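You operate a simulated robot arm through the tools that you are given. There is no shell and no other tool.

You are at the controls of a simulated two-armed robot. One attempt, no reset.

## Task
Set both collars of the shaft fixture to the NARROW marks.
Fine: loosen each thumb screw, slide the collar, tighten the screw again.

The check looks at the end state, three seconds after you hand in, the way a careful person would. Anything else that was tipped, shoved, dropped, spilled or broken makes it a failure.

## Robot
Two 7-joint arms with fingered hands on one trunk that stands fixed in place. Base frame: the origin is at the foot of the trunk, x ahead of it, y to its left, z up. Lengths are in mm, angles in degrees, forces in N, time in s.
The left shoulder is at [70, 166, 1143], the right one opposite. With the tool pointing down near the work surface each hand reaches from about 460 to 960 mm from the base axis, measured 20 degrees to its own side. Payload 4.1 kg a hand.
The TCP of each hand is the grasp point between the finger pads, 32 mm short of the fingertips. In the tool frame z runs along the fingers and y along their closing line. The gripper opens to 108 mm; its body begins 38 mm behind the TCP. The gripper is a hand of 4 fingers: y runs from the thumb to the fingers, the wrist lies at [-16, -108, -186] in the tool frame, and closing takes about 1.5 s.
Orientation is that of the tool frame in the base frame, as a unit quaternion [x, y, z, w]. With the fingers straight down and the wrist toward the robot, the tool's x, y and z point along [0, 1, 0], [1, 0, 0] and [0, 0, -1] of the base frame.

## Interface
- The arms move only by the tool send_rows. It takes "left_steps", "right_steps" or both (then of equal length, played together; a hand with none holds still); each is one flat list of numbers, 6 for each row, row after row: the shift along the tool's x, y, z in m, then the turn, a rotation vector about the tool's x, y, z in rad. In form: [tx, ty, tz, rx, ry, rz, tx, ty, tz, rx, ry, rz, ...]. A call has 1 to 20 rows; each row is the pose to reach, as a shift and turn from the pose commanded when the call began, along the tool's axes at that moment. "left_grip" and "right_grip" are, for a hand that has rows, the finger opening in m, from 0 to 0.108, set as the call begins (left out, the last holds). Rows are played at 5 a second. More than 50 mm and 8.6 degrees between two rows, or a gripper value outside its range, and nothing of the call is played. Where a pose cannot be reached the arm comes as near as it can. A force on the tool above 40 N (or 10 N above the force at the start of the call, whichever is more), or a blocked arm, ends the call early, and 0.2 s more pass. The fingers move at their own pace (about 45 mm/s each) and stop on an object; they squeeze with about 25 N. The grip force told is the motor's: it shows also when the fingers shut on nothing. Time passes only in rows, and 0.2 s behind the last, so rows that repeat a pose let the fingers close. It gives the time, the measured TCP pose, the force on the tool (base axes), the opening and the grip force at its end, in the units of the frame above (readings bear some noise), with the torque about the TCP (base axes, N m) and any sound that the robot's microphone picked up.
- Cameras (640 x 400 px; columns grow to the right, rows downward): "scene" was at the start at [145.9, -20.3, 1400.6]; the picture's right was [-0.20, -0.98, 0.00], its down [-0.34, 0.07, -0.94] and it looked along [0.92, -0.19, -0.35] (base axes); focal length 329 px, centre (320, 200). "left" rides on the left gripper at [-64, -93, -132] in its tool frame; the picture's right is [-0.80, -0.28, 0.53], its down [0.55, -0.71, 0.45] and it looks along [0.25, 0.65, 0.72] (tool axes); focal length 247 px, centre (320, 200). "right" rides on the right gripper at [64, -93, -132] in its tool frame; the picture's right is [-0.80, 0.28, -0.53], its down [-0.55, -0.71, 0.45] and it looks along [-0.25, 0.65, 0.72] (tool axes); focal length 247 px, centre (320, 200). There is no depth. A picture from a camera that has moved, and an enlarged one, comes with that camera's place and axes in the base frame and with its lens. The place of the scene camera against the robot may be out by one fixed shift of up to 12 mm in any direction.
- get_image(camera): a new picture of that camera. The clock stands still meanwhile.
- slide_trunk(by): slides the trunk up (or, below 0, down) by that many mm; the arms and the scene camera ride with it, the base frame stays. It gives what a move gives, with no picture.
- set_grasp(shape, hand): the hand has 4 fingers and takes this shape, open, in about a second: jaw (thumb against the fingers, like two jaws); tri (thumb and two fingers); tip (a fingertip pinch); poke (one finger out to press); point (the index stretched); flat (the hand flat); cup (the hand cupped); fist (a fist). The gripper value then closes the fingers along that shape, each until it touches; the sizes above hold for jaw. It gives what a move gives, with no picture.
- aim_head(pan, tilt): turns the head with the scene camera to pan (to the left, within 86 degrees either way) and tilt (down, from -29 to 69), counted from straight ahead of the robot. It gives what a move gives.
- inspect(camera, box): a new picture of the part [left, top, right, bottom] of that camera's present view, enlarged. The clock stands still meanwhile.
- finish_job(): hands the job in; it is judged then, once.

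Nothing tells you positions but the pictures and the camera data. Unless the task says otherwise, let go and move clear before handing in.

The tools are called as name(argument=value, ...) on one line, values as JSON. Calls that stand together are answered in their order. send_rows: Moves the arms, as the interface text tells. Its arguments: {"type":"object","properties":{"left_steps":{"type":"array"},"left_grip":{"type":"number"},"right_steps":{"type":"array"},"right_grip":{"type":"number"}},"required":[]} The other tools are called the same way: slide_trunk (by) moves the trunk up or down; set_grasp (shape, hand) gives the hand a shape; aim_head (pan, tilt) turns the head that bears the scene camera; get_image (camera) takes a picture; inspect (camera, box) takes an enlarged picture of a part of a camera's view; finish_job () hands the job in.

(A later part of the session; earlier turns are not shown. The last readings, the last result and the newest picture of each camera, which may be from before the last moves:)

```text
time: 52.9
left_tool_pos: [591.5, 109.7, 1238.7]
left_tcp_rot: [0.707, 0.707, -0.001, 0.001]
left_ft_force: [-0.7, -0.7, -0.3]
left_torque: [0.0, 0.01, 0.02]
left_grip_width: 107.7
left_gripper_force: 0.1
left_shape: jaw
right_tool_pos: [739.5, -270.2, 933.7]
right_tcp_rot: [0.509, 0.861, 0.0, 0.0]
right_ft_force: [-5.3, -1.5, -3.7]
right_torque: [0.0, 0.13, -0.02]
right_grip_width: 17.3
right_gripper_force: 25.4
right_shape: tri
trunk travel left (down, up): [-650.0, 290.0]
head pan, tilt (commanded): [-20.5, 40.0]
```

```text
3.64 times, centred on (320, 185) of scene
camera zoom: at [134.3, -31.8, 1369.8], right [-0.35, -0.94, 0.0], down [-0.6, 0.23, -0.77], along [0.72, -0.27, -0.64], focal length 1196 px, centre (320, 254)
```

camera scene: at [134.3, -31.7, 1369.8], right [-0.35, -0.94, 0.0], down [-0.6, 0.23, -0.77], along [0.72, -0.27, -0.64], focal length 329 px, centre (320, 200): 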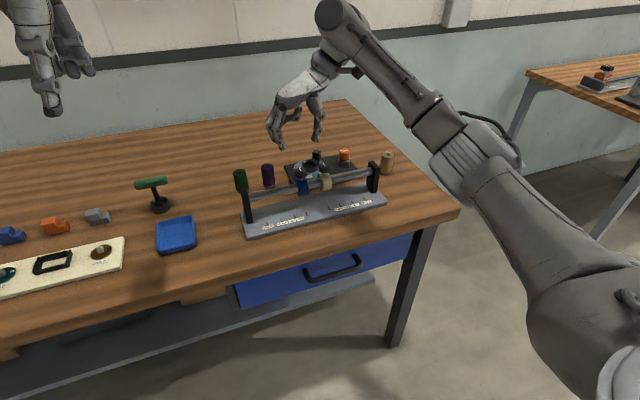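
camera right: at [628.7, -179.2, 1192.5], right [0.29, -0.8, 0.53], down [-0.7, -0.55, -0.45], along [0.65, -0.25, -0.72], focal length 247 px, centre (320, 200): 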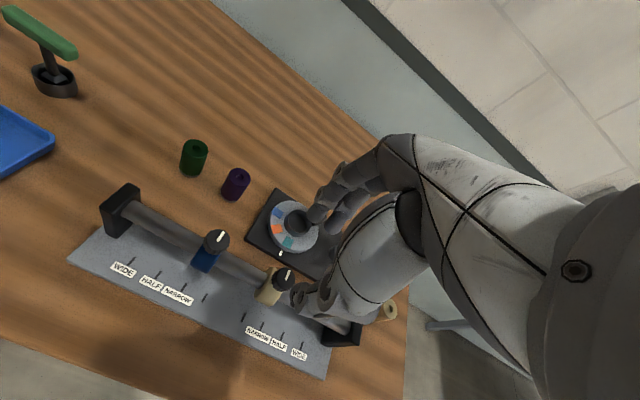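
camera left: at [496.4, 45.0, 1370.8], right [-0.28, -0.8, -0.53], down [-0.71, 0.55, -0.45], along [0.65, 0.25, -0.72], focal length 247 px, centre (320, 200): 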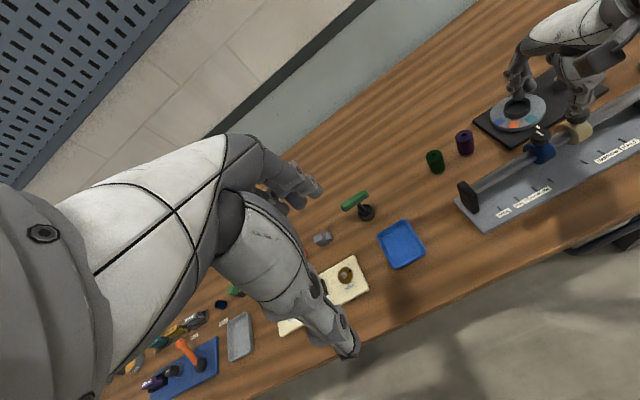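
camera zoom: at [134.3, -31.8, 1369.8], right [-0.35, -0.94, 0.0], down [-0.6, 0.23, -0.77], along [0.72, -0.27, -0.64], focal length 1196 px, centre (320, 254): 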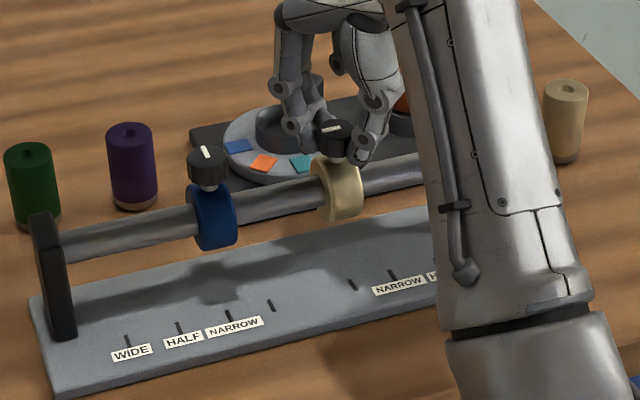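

The knob is unscrewed about 89° and the cream collar sits right at the inner tick (y ≈ -270). I'll test a gentle 4 mm slide toward -y.

send_rows(right_steps=[-0.0009, -0.0005, 0, 0, 0, 0, -0.0018, -0.001, 0, 0, 0, 0, -0.0026, -0.0014, 0, 0, 0, 0, -0.0035, -0.0019, 0, 0, 0, 0, -0.0035, -0.0019, 0, 0, 0, 0])

inspect(camera="right", box=[230, 170, 370, 340])

```text
time: 54.1
left_tool_pos: [589.5, 109.7, 1238.9]
left_tcp_rot: [0.707, 0.707, 0.0, -0.001]
left_ft_force: [0.1, 0.8, 0.2]
left_torque: [0.0, -0.04, 0.02]
left_grip_width: 107.6
left_gripper_force: 0.1
left_shape: jaw
right_tool_pos: [741.1, -274.0, 934.1]
right_tcp_rot: [0.508, 0.861, -0.001, -0.001]
right_ft_force: [-4.1, 2.1, -5.4]
right_torque: [0.03, 0.12, -0.01]
right_grip_width: 17.1
right_gripper_force: 24.8
right_shape: tri
trunk travel left (down, up): [-650.0, 290.0]
head pan, tilt (commanded): [-20.5, 40.0]
```

```text
2.35 times, centred on (300, 255) of right
camera zoom: at [629.3, -262.3, 1064.9], right [0.63, -0.56, 0.53], down [-0.35, -0.82, -0.45], along [0.69, 0.1, -0.72], focal length 581 px, centre (367, 71)
```

zoom: 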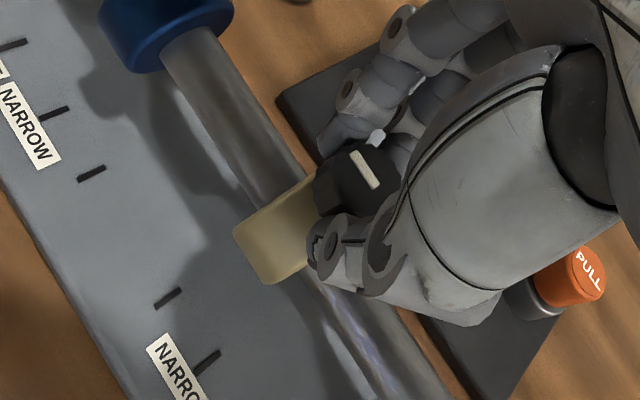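

It slides freely. I'll take it the remaining 25.5 mm toward the right NARROW tick.

send_rows(right_steps=[-0.0018, -0.001, 0, 0, 0, 0, -0.0036, -0.002, 0, 0, 0, 0, -0.0054, -0.003, 0, 0, 0, 0, -0.0072, -0.0039, 0, 0, 0, 0, -0.009, -0.0049, 0, 0, 0, 0, -0.0108, -0.0059, 0, 0, 0, 0, -0.0126, -0.0069, 0, 0, 0, 0, -0.0143, -0.0079, 0, 0, 0, 0, -0.0161, -0.0089, 0, 0, 0, 0, -0.0179, -0.0098, 0, 0, 0, 0, -0.0197, -0.0108, 0, 0, 0, 0, -0.0215, -0.0118, 0, 0, 0, 0, -0.0224, -0.0123, 0, 0, 0, 0, -0.0224, -0.0123, 0, 0, 0, 0])

inspect(camera="right", box=[230, 170, 370, 340])

inspect(camera="right", box=[245, 210, 325, 290])

inspect(camera="scene", box=[240, 130, 400, 240])

```text
time: 57.1
left_tool_pos: [590.8, 108.3, 1239.5]
left_tcp_rot: [0.707, 0.707, 0.0, 0.0]
left_ft_force: [0.4, 0.4, -0.2]
left_torque: [0.02, 0.04, -0.03]
left_grip_width: 107.8
left_gripper_force: 0.1
left_shape: jaw
right_tool_pos: [739.1, -299.2, 932.8]
right_tcp_rot: [0.508, 0.861, 0.0, 0.0]
right_ft_force: [-4.7, 1.0, -5.4]
right_torque: [0.01, 0.08, 0.0]
right_grip_width: 16.8
right_gripper_force: 24.9
right_shape: tri
trunk travel left (down, up): [-650.0, 290.0]
head pan, tilt (commanded): [-20.5, 40.0]
```

```text
2.35 times, centred on (300, 255) of right
camera zoom: at [629.3, -288.1, 1065.0], right [0.63, -0.56, 0.53], down [-0.35, -0.82, -0.45], along [0.69, 0.1, -0.72], focal length 581 px, centre (367, 71)
```

zoom: 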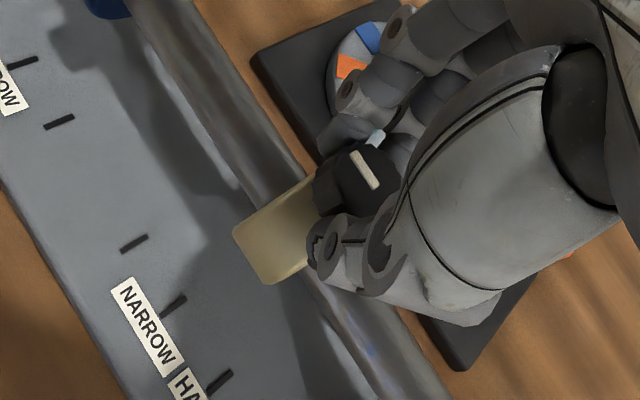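

```text
5.00 times, centred on (285, 250) of right
camera zoom: at [629.3, -288.1, 1065.0], right [0.63, -0.56, 0.53], down [-0.35, -0.82, -0.45], along [0.69, 0.1, -0.72], focal length 1235 px, centre (495, -50)
```

zoom: 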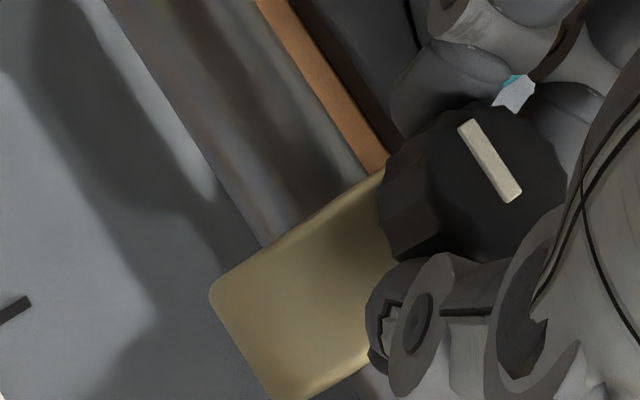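

```text
3.64 times, centred on (320, 185) of scene
camera zoom: at [134.5, -31.5, 1369.7], right [-0.35, -0.94, 0.0], down [-0.6, 0.23, -0.77], along [0.72, -0.27, -0.64], focal length 1196 px, centre (320, 254)
```

zoom: 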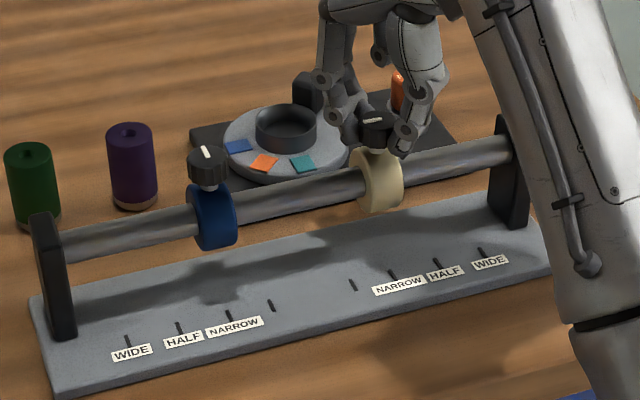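

The cream collar measures y ≈ -299.5 against its NARROW tick at -299.8, which is on the mark. I'll tighten it clockwise in stages.

send_rows(right_steps=[0, 0, 0, 0, 0, 0.1, 0, 0, 0, 0, 0, 0.2, 0, 0, 0, 0, 0, 0.3, 0, 0, 0, 0, 0, 0.4, 0, 0, 0, 0, 0, 0.5, 0, 0, 0, 0, 0, 0.6, 0, 0, 0, 0, 0, 0.7, 0, 0, 0, 0, 0, 0.8, 0, 0, 0, 0, 0, 0.9, 0, 0, 0, 0, 0, 1.0, 0, 0, 0, 0, 0, 1.1, 0, 0, 0, 0, 0, 1.2, 0, 0, 0, 0, 0, 1.3, 0, 0, 0, 0, 0, 1.3])

inspect(camera="right", box=[230, 170, 370, 340])

inspect(camera="scene", box=[240, 130, 400, 240])

```text
time: 60.1
left_tool_pos: [590.5, 109.5, 1239.7]
left_tcp_rot: [0.708, 0.707, 0.0, 0.0]
left_ft_force: [0.2, 0.5, -0.2]
left_torque: [0.02, -0.03, 0.03]
left_grip_width: 107.4
left_gripper_force: 0.0
left_shape: jaw
right_tool_pos: [740.6, -299.1, 934.0]
right_tcp_rot: [0.926, 0.377, 0.0, 0.001]
right_ft_force: [-5.0, -0.8, -3.9]
right_torque: [-0.07, 0.09, 0.02]
right_grip_width: 16.8
right_gripper_force: 24.8
right_shape: tri
trunk travel left (down, up): [-650.0, 290.0]
head pan, tilt (commanded): [-20.5, 40.0]
```

```text
2.35 times, centred on (300, 255) of right
camera zoom: at [722.9, -188.4, 1065.1], right [-0.37, -0.76, 0.53], down [-0.89, 0.12, -0.45], along [0.28, -0.64, -0.72], focal length 581 px, centre (367, 71)
```

zoom: 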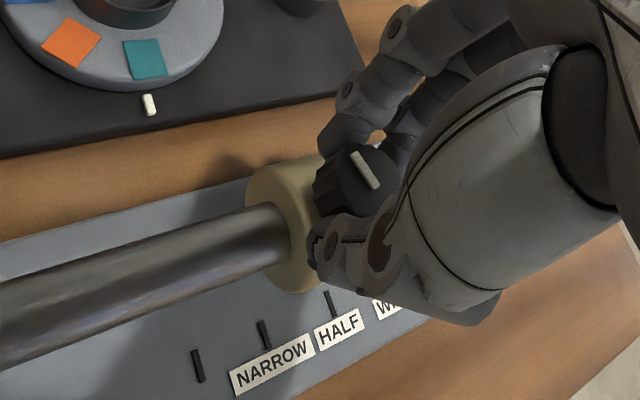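

```text
3.64 times, centred on (320, 185) of scene
camera zoom: at [134.4, -31.7, 1369.8], right [-0.35, -0.94, 0.0], down [-0.6, 0.23, -0.77], along [0.72, -0.27, -0.64], focal length 1196 px, centre (320, 254)
```

zoom: 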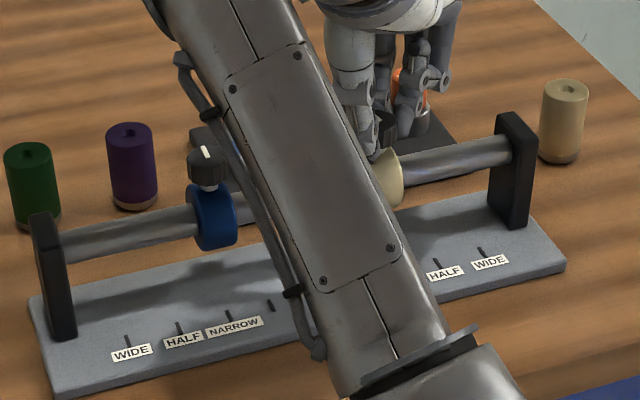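

Nearly back to the tight angle with no torque yet. I'll continue in small steps.

send_rows(right_steps=[0, 0, 0, 0, 0, 0.07, 0, 0, 0, 0, 0, 0.14, 0, 0, 0, 0, 0, 0.21, 0, 0, 0, 0, 0, 0.28, 0, 0, 0, 0, 0, 0.28])

inspect(camera="right", box=[230, 170, 370, 340])

```text
time: 61.3
left_tool_pos: [590.5, 109.4, 1239.8]
left_tcp_rot: [0.708, 0.707, 0.0, 0.0]
left_ft_force: [0.4, -0.4, -0.1]
left_torque: [0.01, 0.0, 0.0]
left_grip_width: 107.4
left_gripper_force: 0.0
left_shape: jaw
right_tool_pos: [741.0, -299.6, 933.2]
right_tcp_rot: [0.97, 0.244, 0.0, 0.0]
right_ft_force: [-3.8, 0.3, -3.2]
right_torque: [-0.04, 0.06, 0.04]
right_grip_width: 16.8
right_gripper_force: 24.9
right_shape: tri
trunk travel left (down, up): [-650.0, 290.0]
head pan, tilt (commanded): [-20.5, 40.0]
```

```text
2.35 times, centred on (300, 255) of right
camera zoom: at [754.3, -187.4, 1065.0], right [-0.57, -0.63, 0.53], down [-0.82, 0.36, -0.45], along [0.09, -0.69, -0.72], focal length 581 px, centre (367, 71)
```

zoom: 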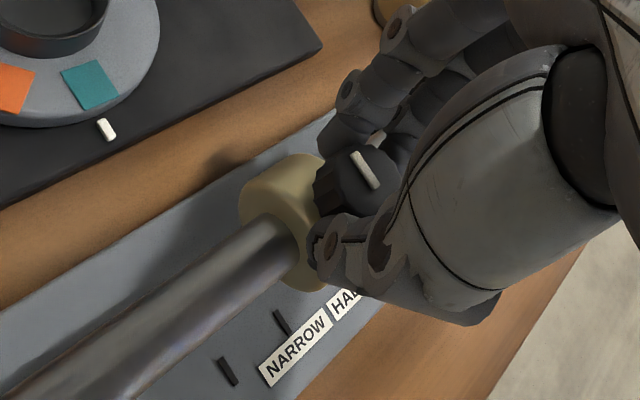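

At the original angle the torque is still small, so I'll go a bit further until it really bites, as on the blue one.

send_rows(right_steps=[0, 0, 0, 0, 0, 0.06, 0, 0, 0, 0, 0, 0.12, 0, 0, 0, 0, 0, 0.18, 0, 0, 0, 0, 0, 0.18])

inspect(camera="right", box=[230, 170, 370, 340])

```text
time: 62.3
left_tool_pos: [592.5, 109.6, 1238.5]
left_tcp_rot: [0.707, 0.708, -0.001, 0.001]
left_ft_force: [-0.6, -1.2, -0.5]
left_torque: [0.0, 0.0, 0.03]
left_grip_width: 107.4
left_gripper_force: 0.1
left_shape: jaw
right_tool_pos: [741.4, -299.1, 933.7]
right_tcp_rot: [0.988, 0.157, 0.001, -0.001]
right_ft_force: [-0.8, 0.3, -2.8]
right_torque: [-0.04, 0.05, 0.43]
right_grip_width: 16.8
right_gripper_force: 25.0
right_shape: tri
trunk travel left (down, up): [-650.0, 290.0]
head pan, tilt (commanded): [-20.5, 40.0]
```

```text
2.35 times, centred on (300, 255) of right
camera zoom: at [774.1, -191.3, 1065.1], right [-0.67, -0.52, 0.53], down [-0.74, 0.5, -0.45], along [-0.04, -0.69, -0.72], focal length 581 px, centre (367, 71)
```

zoom: 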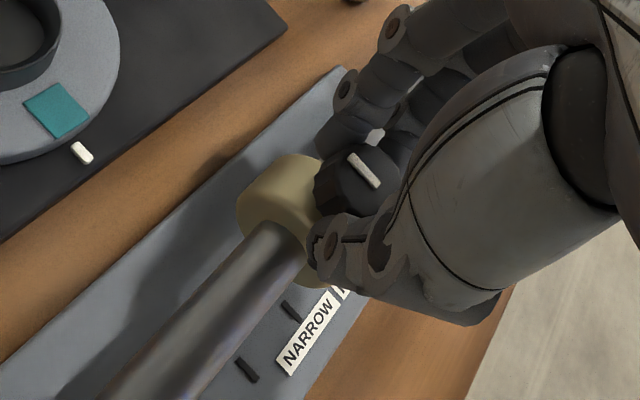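

Torque is 0.43 N·m. One more small turn will seat it fully.

send_rows(right_steps=[0, 0, 0, 0, 0, 0.05, 0, 0, 0, 0, 0, 0.1, 0, 0, 0, 0, 0, 0.1])

inspect(camera="right", box=[230, 170, 370, 340])

```text
time: 63.1
left_tool_pos: [591.8, 110.2, 1238.8]
left_tcp_rot: [0.707, 0.707, -0.001, -0.001]
left_ft_force: [-1.5, 0.4, 0.9]
left_torque: [0.03, -0.05, 0.01]
left_grip_width: 107.8
left_gripper_force: 0.1
left_shape: jaw
right_tool_pos: [740.9, -298.8, 934.3]
right_tcp_rot: [0.994, 0.107, 0.001, -0.001]
right_ft_force: [4.9, 0.9, -0.1]
right_torque: [0.03, -0.1, 0.43]
right_grip_width: 16.6
right_gripper_force: 24.7
right_shape: tri
trunk travel left (down, up): [-650.0, 290.0]
head pan, tilt (commanded): [-20.5, 40.0]
```

```text
2.35 times, centred on (300, 255) of right
camera zoom: at [785.6, -194.8, 1065.0], right [-0.72, -0.45, 0.53], down [-0.69, 0.57, -0.45], along [-0.11, -0.69, -0.72], focal length 581 px, centre (367, 71)
```

zoom: 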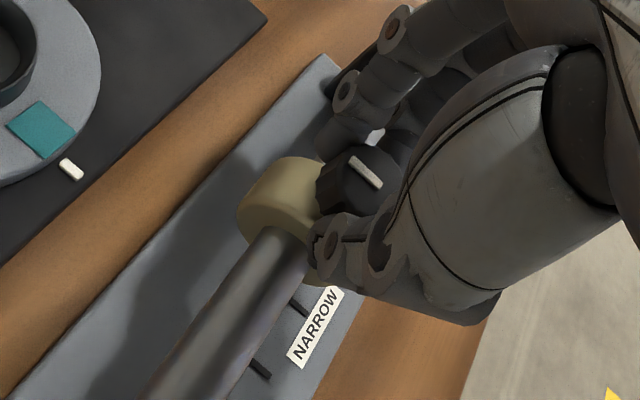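

It's slipping at the same torque, so the screw is seated. I'll release, rise, and bring the camera level with y ≈ -300 to measure the cream collar.

send_rows(right_steps=[0, 0, 0, 0, 0, 0, 0, 0, 0, 0, 0, 0, 0, 0, 0, 0, 0, 0, 0, 0, 0, 0, 0, 0], right_grip=0.05)

send_rows(right_steps=[0, 0, -0.015, 0, 0, 0, 0, 0, -0.035, 0, 0, 0, 0, 0, -0.06, 0, 0, 0, 0, 0, -0.085, 0, 0, 0, 0, 0, -0.11, 0, 0, 0, 0, 0, -0.126, 0, 0, 0, 0, 0, -0.126, 0, 0, 0])

```text
time: 64.1
left_tool_pos: [590.7, 109.8, 1238.2]
left_tcp_rot: [0.707, 0.708, 0.0, 0.0]
left_ft_force: [1.0, -0.3, -0.1]
left_torque: [0.02, 0.0, 0.0]
left_grip_width: 107.8
left_gripper_force: 0.0
left_shape: jaw
right_tool_pos: [739.7, -300.1, 933.6]
right_tcp_rot: [0.994, 0.107, 0.0, 0.0]
right_ft_force: [0.7, -0.9, 0.4]
right_torque: [0.01, 0.01, 0.0]
right_grip_width: 49.4
right_gripper_force: 0.1
right_shape: tri
trunk travel left (down, up): [-650.0, 290.0]
head pan, tilt (commanded): [-20.5, 40.0]
```

```text
time: 65.7
left_tool_pos: [590.5, 109.6, 1238.8]
left_tcp_rot: [0.707, 0.707, -0.001, 0.0]
left_ft_force: [0.9, -0.8, 0.7]
left_torque: [-0.01, 0.02, -0.02]
left_grip_width: 107.6
left_gripper_force: 0.1
left_shape: jaw
right_tool_pos: [740.4, -299.5, 1060.0]
right_tcp_rot: [0.994, 0.107, 0.0, 0.0]
right_ft_force: [-0.5, 0.0, -0.1]
right_torque: [-0.02, 0.01, 0.0]
right_grip_width: 49.8
right_gripper_force: 0.1
right_shape: tri
trunk travel left (down, up): [-650.0, 290.0]
head pan, tilt (commanded): [-20.5, 40.0]
```

send_rows(right_steps=[-0.0034, 0.0059, 0, 0, 0, -0.1356, -0.0067, 0.0117, 0, 0, 0, -0.2712, -0.0101, 0.0176, 0, 0, 0, -0.4068, -0.0134, 0.0234, 0, 0, 0, -0.5424, -0.0168, 0.0293, 0, 0, 0, -0.678, -0.0202, 0.0351, 0, 0, 0, -0.8136, -0.0235, 0.041, 0, 0, 0, -0.9492, -0.0269, 0.0468, 0, 0, 0, -1.0848, -0.0302, 0.0527, 0, 0, 0, -1.2204, -0.0336, 0.0585, 0, 0, 0, -1.356, -0.0336, 0.0585, 0, 0, 0, -1.356])

get_image(camera="right")

inspect(camera="scene", box=[240, 130, 400, 240])

```text
time: 68.1
left_tool_pos: [589.7, 109.9, 1238.5]
left_tcp_rot: [0.707, 0.707, 0.0, 0.0]
left_ft_force: [0.1, 0.4, -0.6]
left_torque: [-0.03, 0.01, -0.03]
left_grip_width: 107.5
left_gripper_force: 0.1
left_shape: jaw
right_tool_pos: [720.5, -363.0, 1060.2]
right_tcp_rot: [0.707, 0.708, 0.0, -0.001]
right_ft_force: [0.3, 0.4, 0.0]
right_torque: [-0.02, 0.02, 0.01]
right_grip_width: 49.6
right_gripper_force: 0.1
right_shape: tri
trunk travel left (down, up): [-650.0, 290.0]
head pan, tilt (commanded): [-20.5, 40.0]
```

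```text
taken
camera right: at [628.5, -299.5, 1191.3], right [0.28, -0.8, 0.53], down [-0.71, -0.55, -0.45], along [0.65, -0.25, -0.72], focal length 247 px, centre (320, 200)
```

right: 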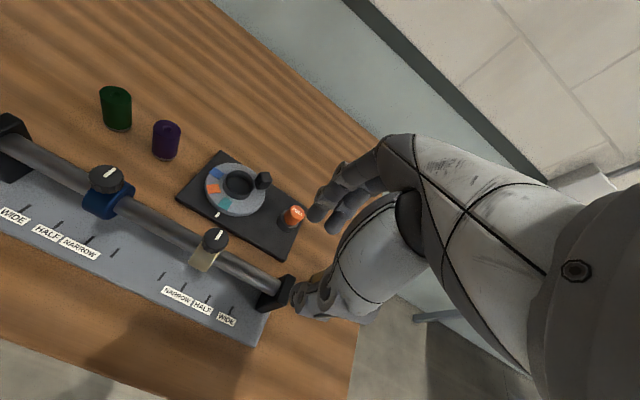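

```text
3.64 times, centred on (320, 185) of scene
camera zoom: at [134.6, -30.8, 1369.8], right [-0.35, -0.94, 0.0], down [-0.6, 0.22, -0.77], along [0.72, -0.27, -0.64], focal length 1196 px, centre (320, 254)
```

zoom: 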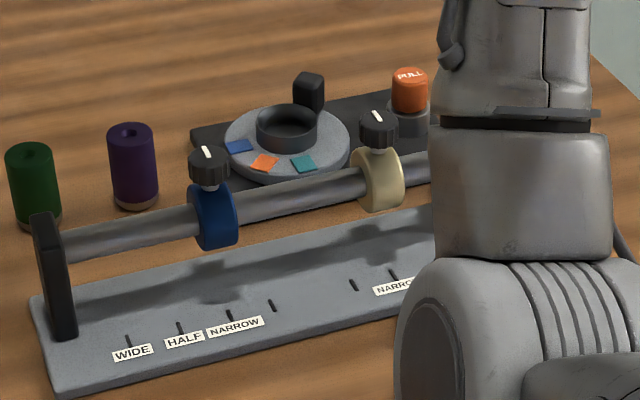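

I have the cream collar in the same viewing geometry as the blue one earlier. I'll zoom on it with identical boxes for a direct comparison.

inspect(camera="right", box=[175, 225, 235, 285])

inspect(camera="right", box=[160, 255, 220, 315])

```text
6.67 times, centred on (205, 255) of right
camera zoom: at [628.5, -299.5, 1191.3], right [0.28, -0.8, 0.53], down [-0.71, -0.55, -0.45], along [0.65, -0.25, -0.72], focal length 1646 px, centre (1087, -167)
```

zoom: 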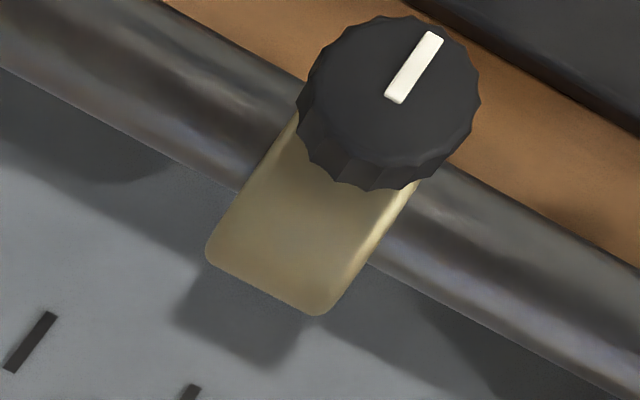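

```text
6.67 times, centred on (190, 285) of right
camera zoom: at [628.5, -299.5, 1191.3], right [0.28, -0.8, 0.53], down [-0.71, -0.55, -0.45], along [0.65, -0.25, -0.72], focal length 1646 px, centre (1187, -367)
```

zoom: 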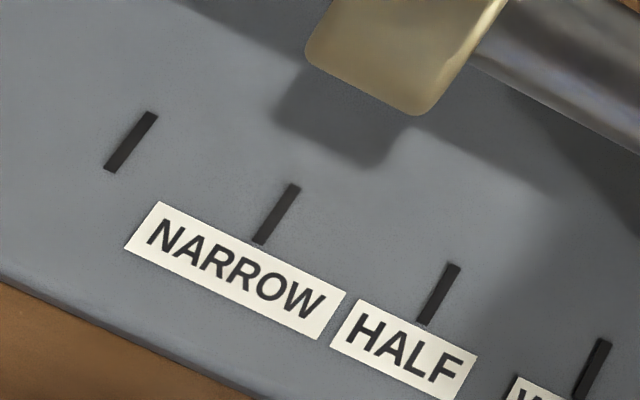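

The cream collar centre is at y ≈ -299.9 against its tick at -299.8, so it's spot on. By the same measure blue is about 1.8 mm short of its tick, so I'll redo it: move back above the blue knob with the wrist wound clockwise.

send_rows(right_steps=[0.0182, 0.002, 0, 0, 0, 0.105, 0.0364, 0.0039, 0, 0, 0, 0.209, 0.0547, 0.0059, 0, 0, 0, 0.314, 0.0729, 0.0078, 0.005, 0, 0, 0.419, 0.0911, 0.0098, 0.01, 0, 0, 0.524, 0.1093, 0.0117, 0.015, 0, 0, 0.628, 0.1275, 0.0137, 0.022, 0, 0, 0.733, 0.1458, 0.0156, 0.03, 0, 0, 0.838, 0.164, 0.0176, 0.037, 0, 0, 0.942, 0.1822, 0.0195, 0.044, 0, 0, 1.047, 0.1822, 0.0195, 0.044, 0, 0, 1.047], right_grip=0.045)

inspect(camera="right", box=[230, 170, 370, 340])

```text
time: 70.5
left_tool_pos: [590.2, 110.0, 1239.1]
left_tcp_rot: [0.707, 0.707, -0.001, 0.001]
left_ft_force: [-0.5, -0.2, 1.2]
left_torque: [0.01, -0.02, 0.0]
left_grip_width: 107.7
left_gripper_force: 0.1
left_shape: jaw
right_tool_pos: [739.2, -181.9, 1017.0]
right_tcp_rot: [0.966, 0.258, 0.0, 0.0]
right_ft_force: [-0.1, -0.2, -0.1]
right_torque: [0.0, 0.03, -0.03]
right_grip_width: 45.7
right_gripper_force: 0.1
right_shape: tri
trunk travel left (down, up): [-650.0, 290.0]
head pan, tilt (commanded): [-20.5, 40.0]
```

```text
2.35 times, centred on (300, 255) of right
camera zoom: at [750.5, -69.3, 1147.1], right [-0.55, -0.64, 0.53], down [-0.83, 0.34, -0.45], along [0.11, -0.69, -0.72], focal length 581 px, centre (367, 71)
```

zoom: 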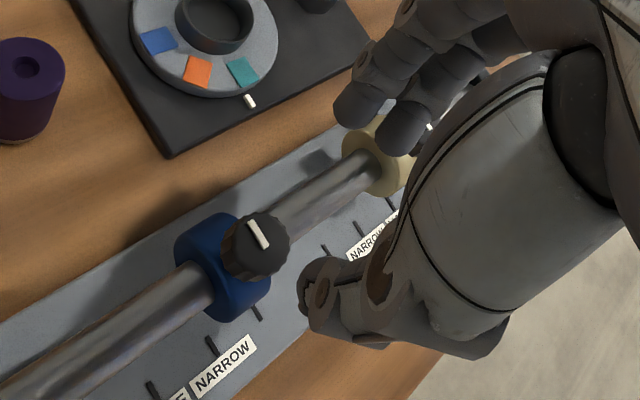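

The hand is right over the blue knob. I'll come down and check the centring.

send_rows(right_steps=[0, 0, 0.02, 0, 0, 0, 0, 0, 0.04, 0, 0, 0, 0, 0, 0.056, 0, 0, 0, 0, 0, 0.065, 0, 0, 0, 0, 0, 0.072, 0, 0, 0, 0, 0, 0.072, 0, 0, 0])

inspect(camera="right", box=[230, 170, 370, 340])

```text
time: 71.9
left_tool_pos: [590.8, 109.2, 1238.1]
left_tcp_rot: [0.708, 0.707, 0.0, 0.0]
left_ft_force: [-0.3, 0.3, -0.3]
left_torque: [0.02, 0.02, 0.03]
left_grip_width: 107.7
left_gripper_force: 0.0
left_shape: jaw
right_tool_pos: [738.2, -181.5, 944.0]
right_tcp_rot: [0.966, 0.258, 0.001, 0.0]
right_ft_force: [0.5, -1.2, 0.0]
right_torque: [-0.01, 0.01, 0.0]
right_grip_width: 45.5
right_gripper_force: 0.0
right_shape: tri
trunk travel left (down, up): [-650.0, 290.0]
head pan, tilt (commanded): [-20.5, 40.0]
```

```text
2.35 times, centred on (300, 255) of right
camera zoom: at [750.2, -68.8, 1074.9], right [-0.55, -0.64, 0.53], down [-0.83, 0.34, -0.45], along [0.11, -0.69, -0.72], focal length 581 px, centre (367, 71)
```

zoom: 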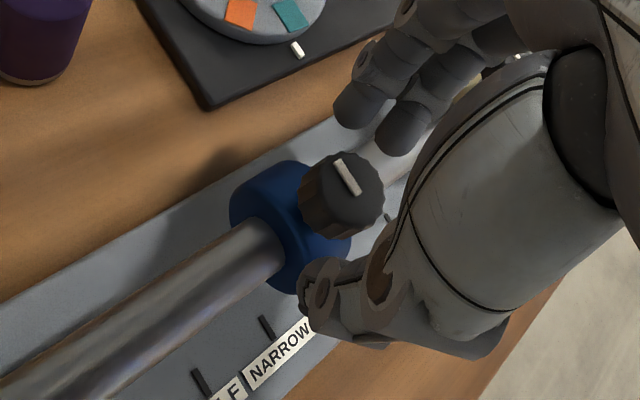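

The knob is centred to within about 1 mm. I'll make a 1 mm correction, lower and close.

send_rows(right_steps=[-0.0001, 0.0011, 0.006, 0, 0, 0, -0.0001, 0.0011, 0.011, 0, 0, 0, -0.0001, 0.0011, 0.011, 0, 0, 0])

send_rows(right_steps=[0, 0, 0, 0, 0, 0, 0, 0, 0, 0, 0, 0, 0, 0, 0, 0, 0, 0, 0, 0, 0, 0, 0, 0, 0, 0, 0, 0, 0, 0], right_grip=0.015)

send_rows(right_steps=[0, 0, 0, 0, 0, -0.1, 0, 0, 0, 0, 0, -0.2, 0, 0, 0, 0, 0, -0.3, 0, 0, 0, 0, 0, -0.4, 0, 0, 0, 0, 0, -0.5, 0, 0, 0, 0, 0, -0.6, 0, 0, 0, 0, 0, -0.7, 0, 0, 0, 0, 0, -0.8, 0, 0, 0, 0, 0, -0.8])

inspect(camera="right", box=[230, 170, 370, 340])

```text
time: 72.7
left_tool_pos: [590.2, 110.6, 1239.6]
left_tcp_rot: [0.707, 0.707, -0.001, 0.001]
left_ft_force: [-0.4, -0.4, 0.1]
left_torque: [0.01, -0.01, -0.02]
left_grip_width: 107.6
left_gripper_force: 0.1
left_shape: jaw
right_tool_pos: [740.1, -181.7, 932.0]
right_tcp_rot: [0.966, 0.259, 0.0, 0.0]
right_ft_force: [-0.6, -0.2, 0.1]
right_torque: [-0.04, -0.02, 0.01]
right_grip_width: 45.1
right_gripper_force: 0.1
right_shape: tri
trunk travel left (down, up): [-650.0, 290.0]
head pan, tilt (commanded): [-20.5, 40.0]
```

```text
time: 73.9
left_tool_pos: [589.5, 110.1, 1238.6]
left_tcp_rot: [0.707, 0.707, 0.0, -0.001]
left_ft_force: [1.1, 0.1, 0.5]
left_torque: [-0.01, 0.03, 0.03]
left_grip_width: 107.5
left_gripper_force: 0.1
left_shape: jaw
right_tool_pos: [740.3, -181.8, 932.6]
right_tcp_rot: [0.966, 0.259, 0.0, 0.0]
right_ft_force: [-1.6, 1.6, -2.7]
right_torque: [0.03, 0.05, -0.01]
right_grip_width: 16.9
right_gripper_force: 25.3
right_shape: tri
trunk travel left (down, up): [-650.0, 290.0]
head pan, tilt (commanded): [-20.5, 40.0]
```

```text
time: 75.9
left_tool_pos: [590.9, 108.7, 1238.2]
left_tcp_rot: [0.707, 0.707, 0.0, 0.0]
left_ft_force: [0.0, 0.6, -0.8]
left_torque: [0.01, -0.02, 0.03]
left_grip_width: 107.6
left_gripper_force: 0.2
left_shape: jaw
right_tool_pos: [738.7, -183.3, 932.4]
right_tcp_rot: [0.788, 0.615, 0.001, 0.0]
right_ft_force: [-1.5, -0.2, -1.1]
right_torque: [0.02, -0.01, -0.03]
right_grip_width: 17.0
right_gripper_force: 25.0
right_shape: tri
trunk travel left (down, up): [-650.0, 290.0]
head pan, tilt (commanded): [-20.5, 40.0]
```

```text
2.35 times, centred on (300, 255) of right
camera zoom: at [667.2, -97.3, 1063.8], right [0.08, -0.84, 0.53], down [-0.82, -0.36, -0.45], along [0.57, -0.4, -0.72], focal length 581 px, centre (367, 71)
```

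zoom: 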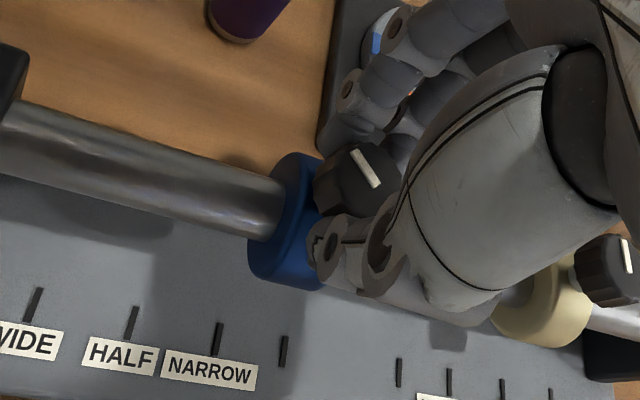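

The knob turned with the hand and the forces are small. I'll do the second half of the loosening.

send_rows(right_steps=[0, 0, 0, 0, 0, -0.1, 0, 0, 0, 0, 0, -0.2, 0, 0, 0, 0, 0, -0.3, 0, 0, 0, 0, 0, -0.4, 0, 0, 0, 0, 0, -0.5, 0, 0, 0, 0, 0, -0.6, 0, 0, 0, 0, 0, -0.7, 0, 0, 0, 0, 0, -0.75, 0, 0, 0, 0, 0, -0.75])

inspect(camera="right", box=[230, 170, 370, 340])

inspect(camera="right", box=[245, 210, 325, 290])

inspect(camera="scene", box=[240, 130, 400, 240])

```text
time: 77.9
left_tool_pos: [590.9, 110.3, 1237.6]
left_tcp_rot: [0.707, 0.707, 0.0, 0.0]
left_ft_force: [-0.5, 0.1, 1.2]
left_torque: [-0.03, 0.01, 0.0]
left_grip_width: 107.8
left_gripper_force: 0.1
left_shape: jaw
right_tool_pos: [739.5, -181.2, 932.0]
right_tcp_rot: [0.508, 0.861, -0.001, 0.0]
right_ft_force: [1.2, 0.8, -1.0]
right_torque: [0.01, -0.04, 0.02]
right_grip_width: 16.7
right_gripper_force: 25.2
right_shape: tri
trunk travel left (down, up): [-650.0, 290.0]
head pan, tilt (commanded): [-20.5, 40.0]
```

```text
2.35 times, centred on (300, 255) of right
camera zoom: at [629.3, -170.7, 1064.0], right [0.63, -0.56, 0.53], down [-0.35, -0.82, -0.45], along [0.69, 0.1, -0.72], focal length 581 px, centre (367, 71)
```

zoom: 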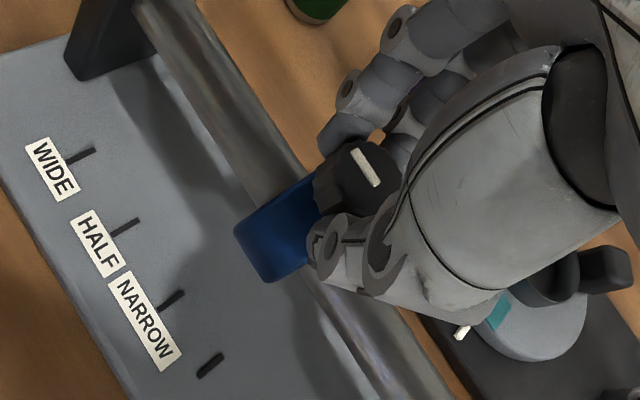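

```text
5.00 times, centred on (285, 250) of right
camera zoom: at [629.3, -170.7, 1064.0], right [0.63, -0.56, 0.53], down [-0.35, -0.82, -0.45], along [0.69, 0.1, -0.72], focal length 1235 px, centre (495, -50)
```

zoom: 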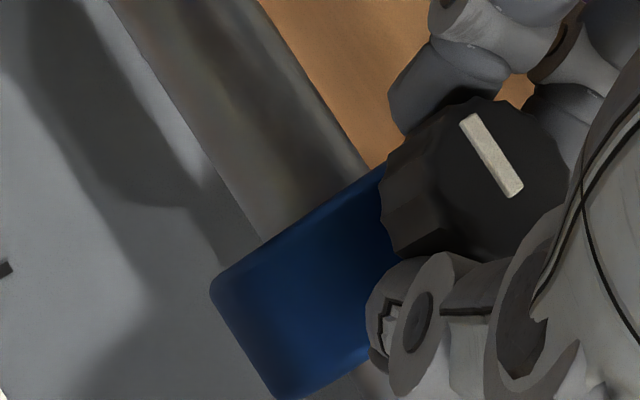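

```text
3.64 times, centred on (320, 185) of scene
camera zoom: at [135.0, -31.3, 1369.7], right [-0.35, -0.94, 0.0], down [-0.6, 0.23, -0.77], along [0.72, -0.27, -0.64], focal length 1196 px, centre (320, 254)
```

zoom: 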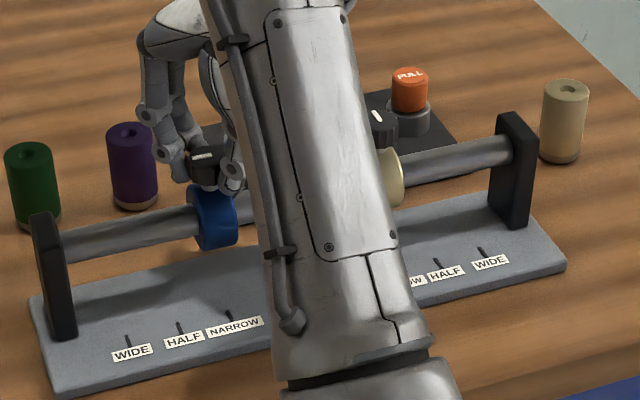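

In this view the blue collar is again about 2 mm short of its tick, matching the other measure. I'll slide it 2 mm toward +y and check.

send_rows(right_steps=[0.0006, 0.0003, 0, 0, 0, 0, 0.0012, 0.0006, 0, 0, 0, 0, 0.0018, 0.001, 0, 0, 0, 0, 0.0018, 0.001, 0, 0, 0, 0])

inspect(camera="right", box=[230, 170, 370, 340])

inspect(camera="right", box=[245, 210, 325, 290])

```text
time: 78.9
left_tool_pos: [591.4, 110.0, 1237.5]
left_tcp_rot: [0.707, 0.707, 0.0, 0.0]
left_ft_force: [-0.2, 0.2, -1.2]
left_torque: [-0.01, 0.0, 0.03]
left_grip_width: 107.8
left_gripper_force: 0.0
left_shape: jaw
right_tool_pos: [740.4, -181.0, 931.7]
right_tcp_rot: [0.509, 0.861, 0.0, 0.0]
right_ft_force: [2.5, -1.2, 0.9]
right_torque: [-0.04, -0.07, 0.03]
right_grip_width: 17.0
right_gripper_force: 25.3
right_shape: tri
trunk travel left (down, up): [-650.0, 290.0]
head pan, tilt (commanded): [-20.5, 40.0]
```

```text
2.35 times, centred on (300, 255) of right
camera zoom: at [629.2, -168.6, 1063.7], right [0.63, -0.56, 0.53], down [-0.35, -0.82, -0.45], along [0.69, 0.1, -0.72], focal length 581 px, centre (367, 71)
```

zoom: 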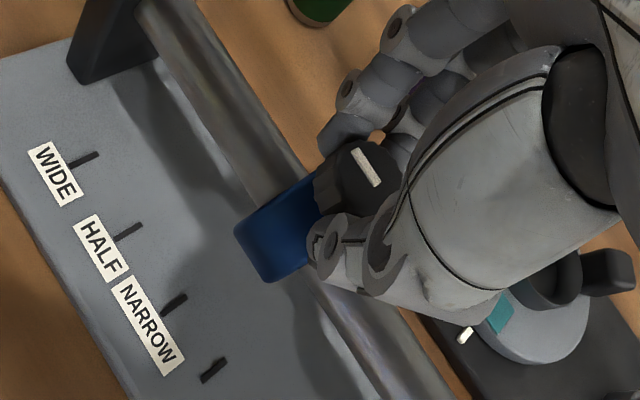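

```text
5.00 times, centred on (285, 250) of right
camera zoom: at [629.2, -168.6, 1063.7], right [0.63, -0.56, 0.53], down [-0.35, -0.82, -0.45], along [0.69, 0.1, -0.72], focal length 1235 px, centre (495, -50)
```

zoom: 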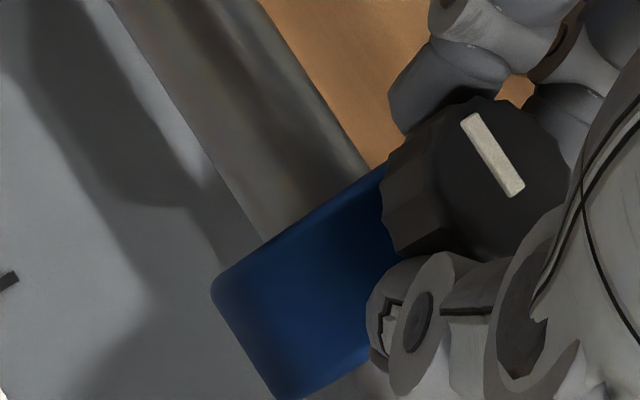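

The blue collar now measures y ≈ -180.5 against the tick at -180.1. I'll tighten it clockwise, exactly as I did the cream one.

send_rows(right_steps=[0.0002, 0.0001, 0, 0, 0, 0.1, 0.0002, 0.0001, 0, 0, 0, 0.2, 0.0002, 0.0001, 0, 0, 0, 0.3, 0.0002, 0.0001, 0, 0, 0, 0.4, 0.0002, 0.0001, 0, 0, 0, 0.5, 0.0002, 0.0001, 0, 0, 0, 0.6, 0.0002, 0.0001, 0, 0, 0, 0.7, 0.0002, 0.0001, 0, 0, 0, 0.8, 0.0002, 0.0001, 0, 0, 0, 0.9, 0.0002, 0.0001, 0, 0, 0, 1.0, 0.0002, 0.0001, 0, 0, 0, 1.1, 0.0002, 0.0001, 0, 0, 0, 1.2, 0.0002, 0.0001, 0, 0, 0, 1.3, 0.0002, 0.0001, 0, 0, 0, 1.3])

send_rows(right_steps=[0, 0, 0, 0, 0, 0.07, 0, 0, 0, 0, 0, 0.14, 0, 0, 0, 0, 0, 0.21, 0, 0, 0, 0, 0, 0.28, 0, 0, 0, 0, 0, 0.28])

inspect(camera="right", box=[230, 170, 370, 340])

```text
time: 81.9
left_tool_pos: [589.1, 110.2, 1238.1]
left_tcp_rot: [0.707, 0.707, 0.0, -0.001]
left_ft_force: [-0.1, 0.1, 0.2]
left_torque: [-0.01, 0.0, 0.01]
left_grip_width: 107.6
left_gripper_force: 0.0
left_shape: jaw
right_tool_pos: [739.4, -180.2, 932.7]
right_tcp_rot: [0.926, 0.377, 0.001, -0.001]
right_ft_force: [-3.8, 1.1, -2.4]
right_torque: [0.01, 0.11, 0.03]
right_grip_width: 16.8
right_gripper_force: 25.0
right_shape: tri
trunk travel left (down, up): [-650.0, 290.0]
head pan, tilt (commanded): [-20.5, 40.0]
```

```text
time: 83.1
left_tool_pos: [590.5, 110.2, 1238.8]
left_tcp_rot: [0.707, 0.707, 0.0, 0.0]
left_ft_force: [0.2, 0.1, 0.3]
left_torque: [0.0, 0.0, -0.02]
left_grip_width: 107.7
left_gripper_force: 0.0
left_shape: jaw
right_tool_pos: [739.4, -179.7, 931.5]
right_tcp_rot: [0.97, 0.244, 0.0, 0.0]
right_ft_force: [-2.4, 0.2, -2.5]
right_torque: [0.02, 0.06, -0.02]
right_grip_width: 16.8
right_gripper_force: 24.7
right_shape: tri
trunk travel left (down, up): [-650.0, 290.0]
head pan, tilt (commanded): [-20.5, 40.0]
```

```text
2.35 times, centred on (300, 255) of right
camera zoom: at [753.7, -68.0, 1064.0], right [-0.57, -0.63, 0.53], down [-0.82, 0.36, -0.45], along [0.09, -0.69, -0.72], focal length 581 px, centre (367, 71)
```

zoom: 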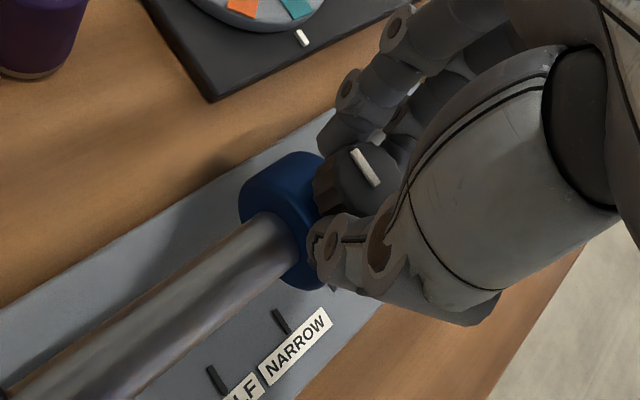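

At this same wrist angle the blue collar and its NARROW tick appear exactly as the cream ones did. I'll finish the tightening.

send_rows(right_steps=[0, 0, 0, 0, 0, 0.06, 0, 0, 0, 0, 0, 0.12, 0, 0, 0, 0, 0, 0.18, 0, 0, 0, 0, 0, 0.18])

send_rows(right_steps=[0, 0, 0, 0, 0, 0.05, 0, 0, 0, 0, 0, 0.1, 0, 0, 0, 0, 0, 0.1])

inspect(camera="right", box=[230, 170, 370, 340])

```text
time: 84.1
left_tool_pos: [590.2, 110.5, 1239.2]
left_tcp_rot: [0.707, 0.707, 0.0, 0.001]
left_ft_force: [0.0, 0.4, 0.8]
left_torque: [-0.02, 0.01, -0.05]
left_grip_width: 107.8
left_gripper_force: 0.0
left_shape: jaw
right_tool_pos: [738.6, -181.1, 932.1]
right_tcp_rot: [0.988, 0.157, 0.0, 0.0]
right_ft_force: [-4.3, 0.0, -1.2]
right_torque: [-0.03, 0.1, 0.51]
right_grip_width: 16.4
right_gripper_force: 24.7
right_shape: tri
trunk travel left (down, up): [-650.0, 290.0]
head pan, tilt (commanded): [-20.5, 40.0]
```

```text
time: 84.9
left_tool_pos: [590.3, 109.8, 1240.5]
left_tcp_rot: [0.707, 0.708, 0.0, 0.0]
left_ft_force: [0.2, -0.7, -0.1]
left_torque: [0.01, 0.0, 0.03]
left_grip_width: 107.7
left_gripper_force: 0.0
left_shape: jaw
right_tool_pos: [740.3, -179.9, 932.1]
right_tcp_rot: [0.994, 0.107, 0.0, 0.0]
right_ft_force: [-1.9, 2.0, -1.2]
right_torque: [0.05, 0.05, 0.31]
right_grip_width: 16.6
right_gripper_force: 25.3
right_shape: tri
trunk travel left (down, up): [-650.0, 290.0]
head pan, tilt (commanded): [-20.5, 40.0]
```

```text
2.35 times, centred on (300, 255) of right
camera zoom: at [784.3, -75.7, 1064.2], right [-0.72, -0.45, 0.53], down [-0.69, 0.57, -0.45], along [-0.11, -0.69, -0.72], focal length 581 px, centre (367, 71)
```

zoom: 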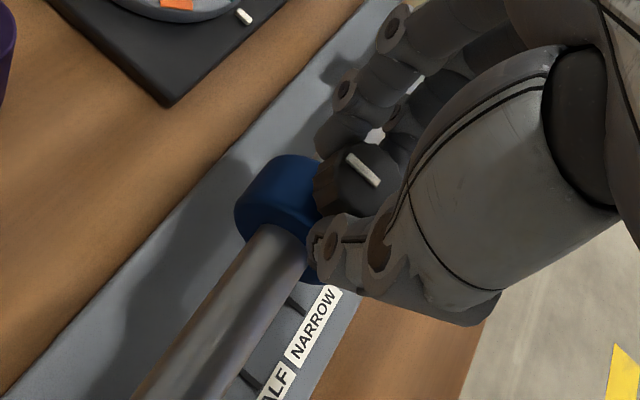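

The screw took up to 0.5 N·m and then slipped in the fingers, so it's seated. I'll release, rise, and measure the blue collar from level with its tick.

send_rows(right_steps=[0, 0, 0, 0, 0, 0, 0, 0, 0, 0, 0, 0, 0, 0, 0, 0, 0, 0, 0, 0, 0, 0, 0, 0], right_grip=0.05)

send_rows(right_steps=[0, 0, -0.015, 0, 0, 0, 0, 0, -0.035, 0, 0, 0, 0, 0, -0.06, 0, 0, 0, 0, 0, -0.085, 0, 0, 0, 0, 0, -0.11, 0, 0, 0, 0, 0, -0.127, 0, 0, 0, 0, 0, -0.127, 0, 0, 0])

send_rows(right_steps=[-0.0034, 0.0059, 0, 0, 0, -0.1356, -0.0067, 0.0117, 0, 0, 0, -0.2712, -0.0101, 0.0176, 0, 0, 0, -0.4068, -0.0134, 0.0234, 0, 0, 0, -0.5424, -0.0168, 0.0293, 0, 0, 0, -0.678, -0.0202, 0.0351, 0, 0, 0, -0.8136, -0.0235, 0.041, 0, 0, 0, -0.9492, -0.0269, 0.0468, 0, 0, 0, -1.0848, -0.0302, 0.0527, 0, 0, 0, -1.2204, -0.0336, 0.0585, 0, 0, 0, -1.356, -0.0336, 0.0585, 0, 0, 0, -1.356])

get_image(camera="right")

inspect(camera="right", box=[175, 225, 235, 285])

inspect(camera="right", box=[160, 255, 220, 315])

inspect(camera="scene", box=[240, 130, 400, 240])

```text
time: 85.9
left_tool_pos: [591.0, 110.0, 1238.7]
left_tcp_rot: [0.707, 0.708, 0.0, 0.0]
left_ft_force: [0.3, -1.2, -1.0]
left_torque: [0.01, 0.01, 0.02]
left_grip_width: 107.5
left_gripper_force: 0.1
left_shape: jaw
right_tool_pos: [738.7, -180.8, 932.5]
right_tcp_rot: [0.994, 0.106, 0.001, 0.0]
right_ft_force: [-0.1, -0.4, 0.1]
right_torque: [-0.05, 0.0, 0.0]
right_grip_width: 49.5
right_gripper_force: 0.0
right_shape: tri
trunk travel left (down, up): [-650.0, 290.0]
head pan, tilt (commanded): [-20.5, 40.0]
```

```text
time: 87.5
left_tool_pos: [591.7, 110.1, 1239.0]
left_tcp_rot: [0.707, 0.707, 0.0, 0.0]
left_ft_force: [-0.1, -0.8, 1.2]
left_torque: [0.0, 0.01, 0.0]
left_grip_width: 107.9
left_gripper_force: 0.0
left_shape: jaw
right_tool_pos: [740.1, -180.3, 1060.1]
right_tcp_rot: [0.994, 0.107, 0.0, 0.0]
right_ft_force: [0.3, -0.5, -0.8]
right_torque: [-0.01, -0.06, -0.02]
right_grip_width: 49.8
right_gripper_force: 0.0
right_shape: tri
trunk travel left (down, up): [-650.0, 290.0]
head pan, tilt (commanded): [-20.5, 40.0]
```

```text
time: 89.9
left_tool_pos: [590.3, 111.9, 1239.6]
left_tcp_rot: [0.707, 0.707, 0.0, 0.0]
left_ft_force: [-0.4, 0.3, 0.4]
left_torque: [-0.01, 0.03, 0.01]
left_grip_width: 107.7
left_gripper_force: 0.2
left_shape: jaw
right_tool_pos: [719.2, -244.6, 1059.2]
right_tcp_rot: [0.707, 0.707, 0.0, 0.0]
right_ft_force: [-0.6, 0.0, 0.9]
right_torque: [0.03, 0.0, -0.01]
right_grip_width: 49.8
right_gripper_force: 0.1
right_shape: tri
trunk travel left (down, up): [-650.0, 290.0]
head pan, tilt (commanded): [-20.5, 40.0]
```

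```text
taken
camera right: at [627.8, -180.4, 1191.1], right [0.28, -0.8, 0.53], down [-0.71, -0.55, -0.45], along [0.65, -0.25, -0.72], focal length 247 px, centre (320, 200)
```

right: 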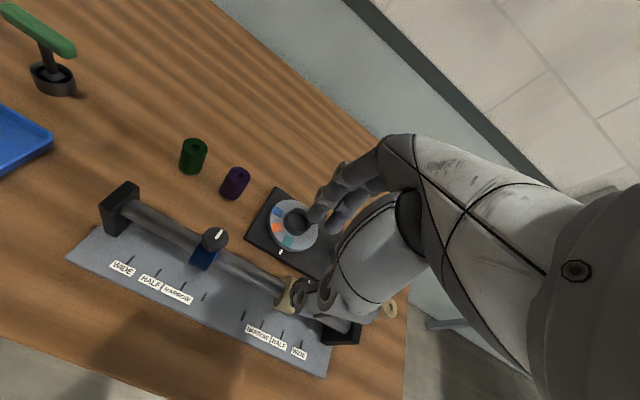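

```text
6.67 times, centred on (205, 255) of right
camera zoom: at [627.8, -180.4, 1191.1], right [0.28, -0.8, 0.53], down [-0.71, -0.55, -0.45], along [0.65, -0.25, -0.72], focal length 1646 px, centre (1087, -167)
```

zoom: 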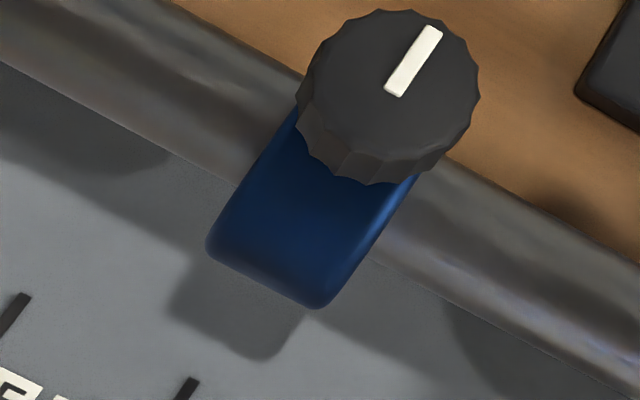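

```text
6.67 times, centred on (190, 285) of right
camera zoom: at [627.8, -180.4, 1191.1], right [0.28, -0.8, 0.53], down [-0.71, -0.55, -0.45], along [0.65, -0.25, -0.72], focal length 1646 px, centre (1187, -367)
```

zoom: 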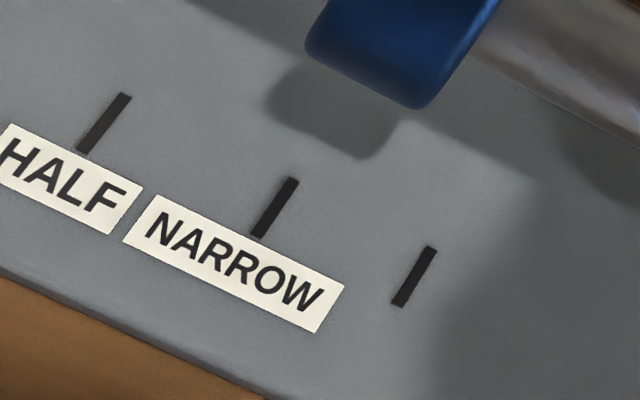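

```text
3.64 times, centred on (320, 185) of scene
camera zoom: at [134.5, -30.8, 1369.8], right [-0.35, -0.94, 0.0], down [-0.6, 0.22, -0.77], along [0.72, -0.27, -0.64], focal length 1196 px, centre (320, 254)
```

zoom: 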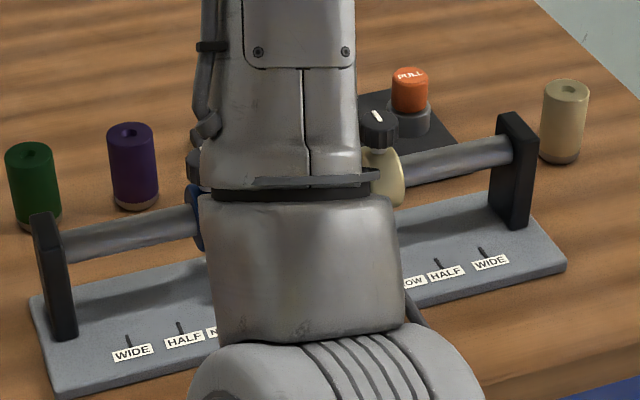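

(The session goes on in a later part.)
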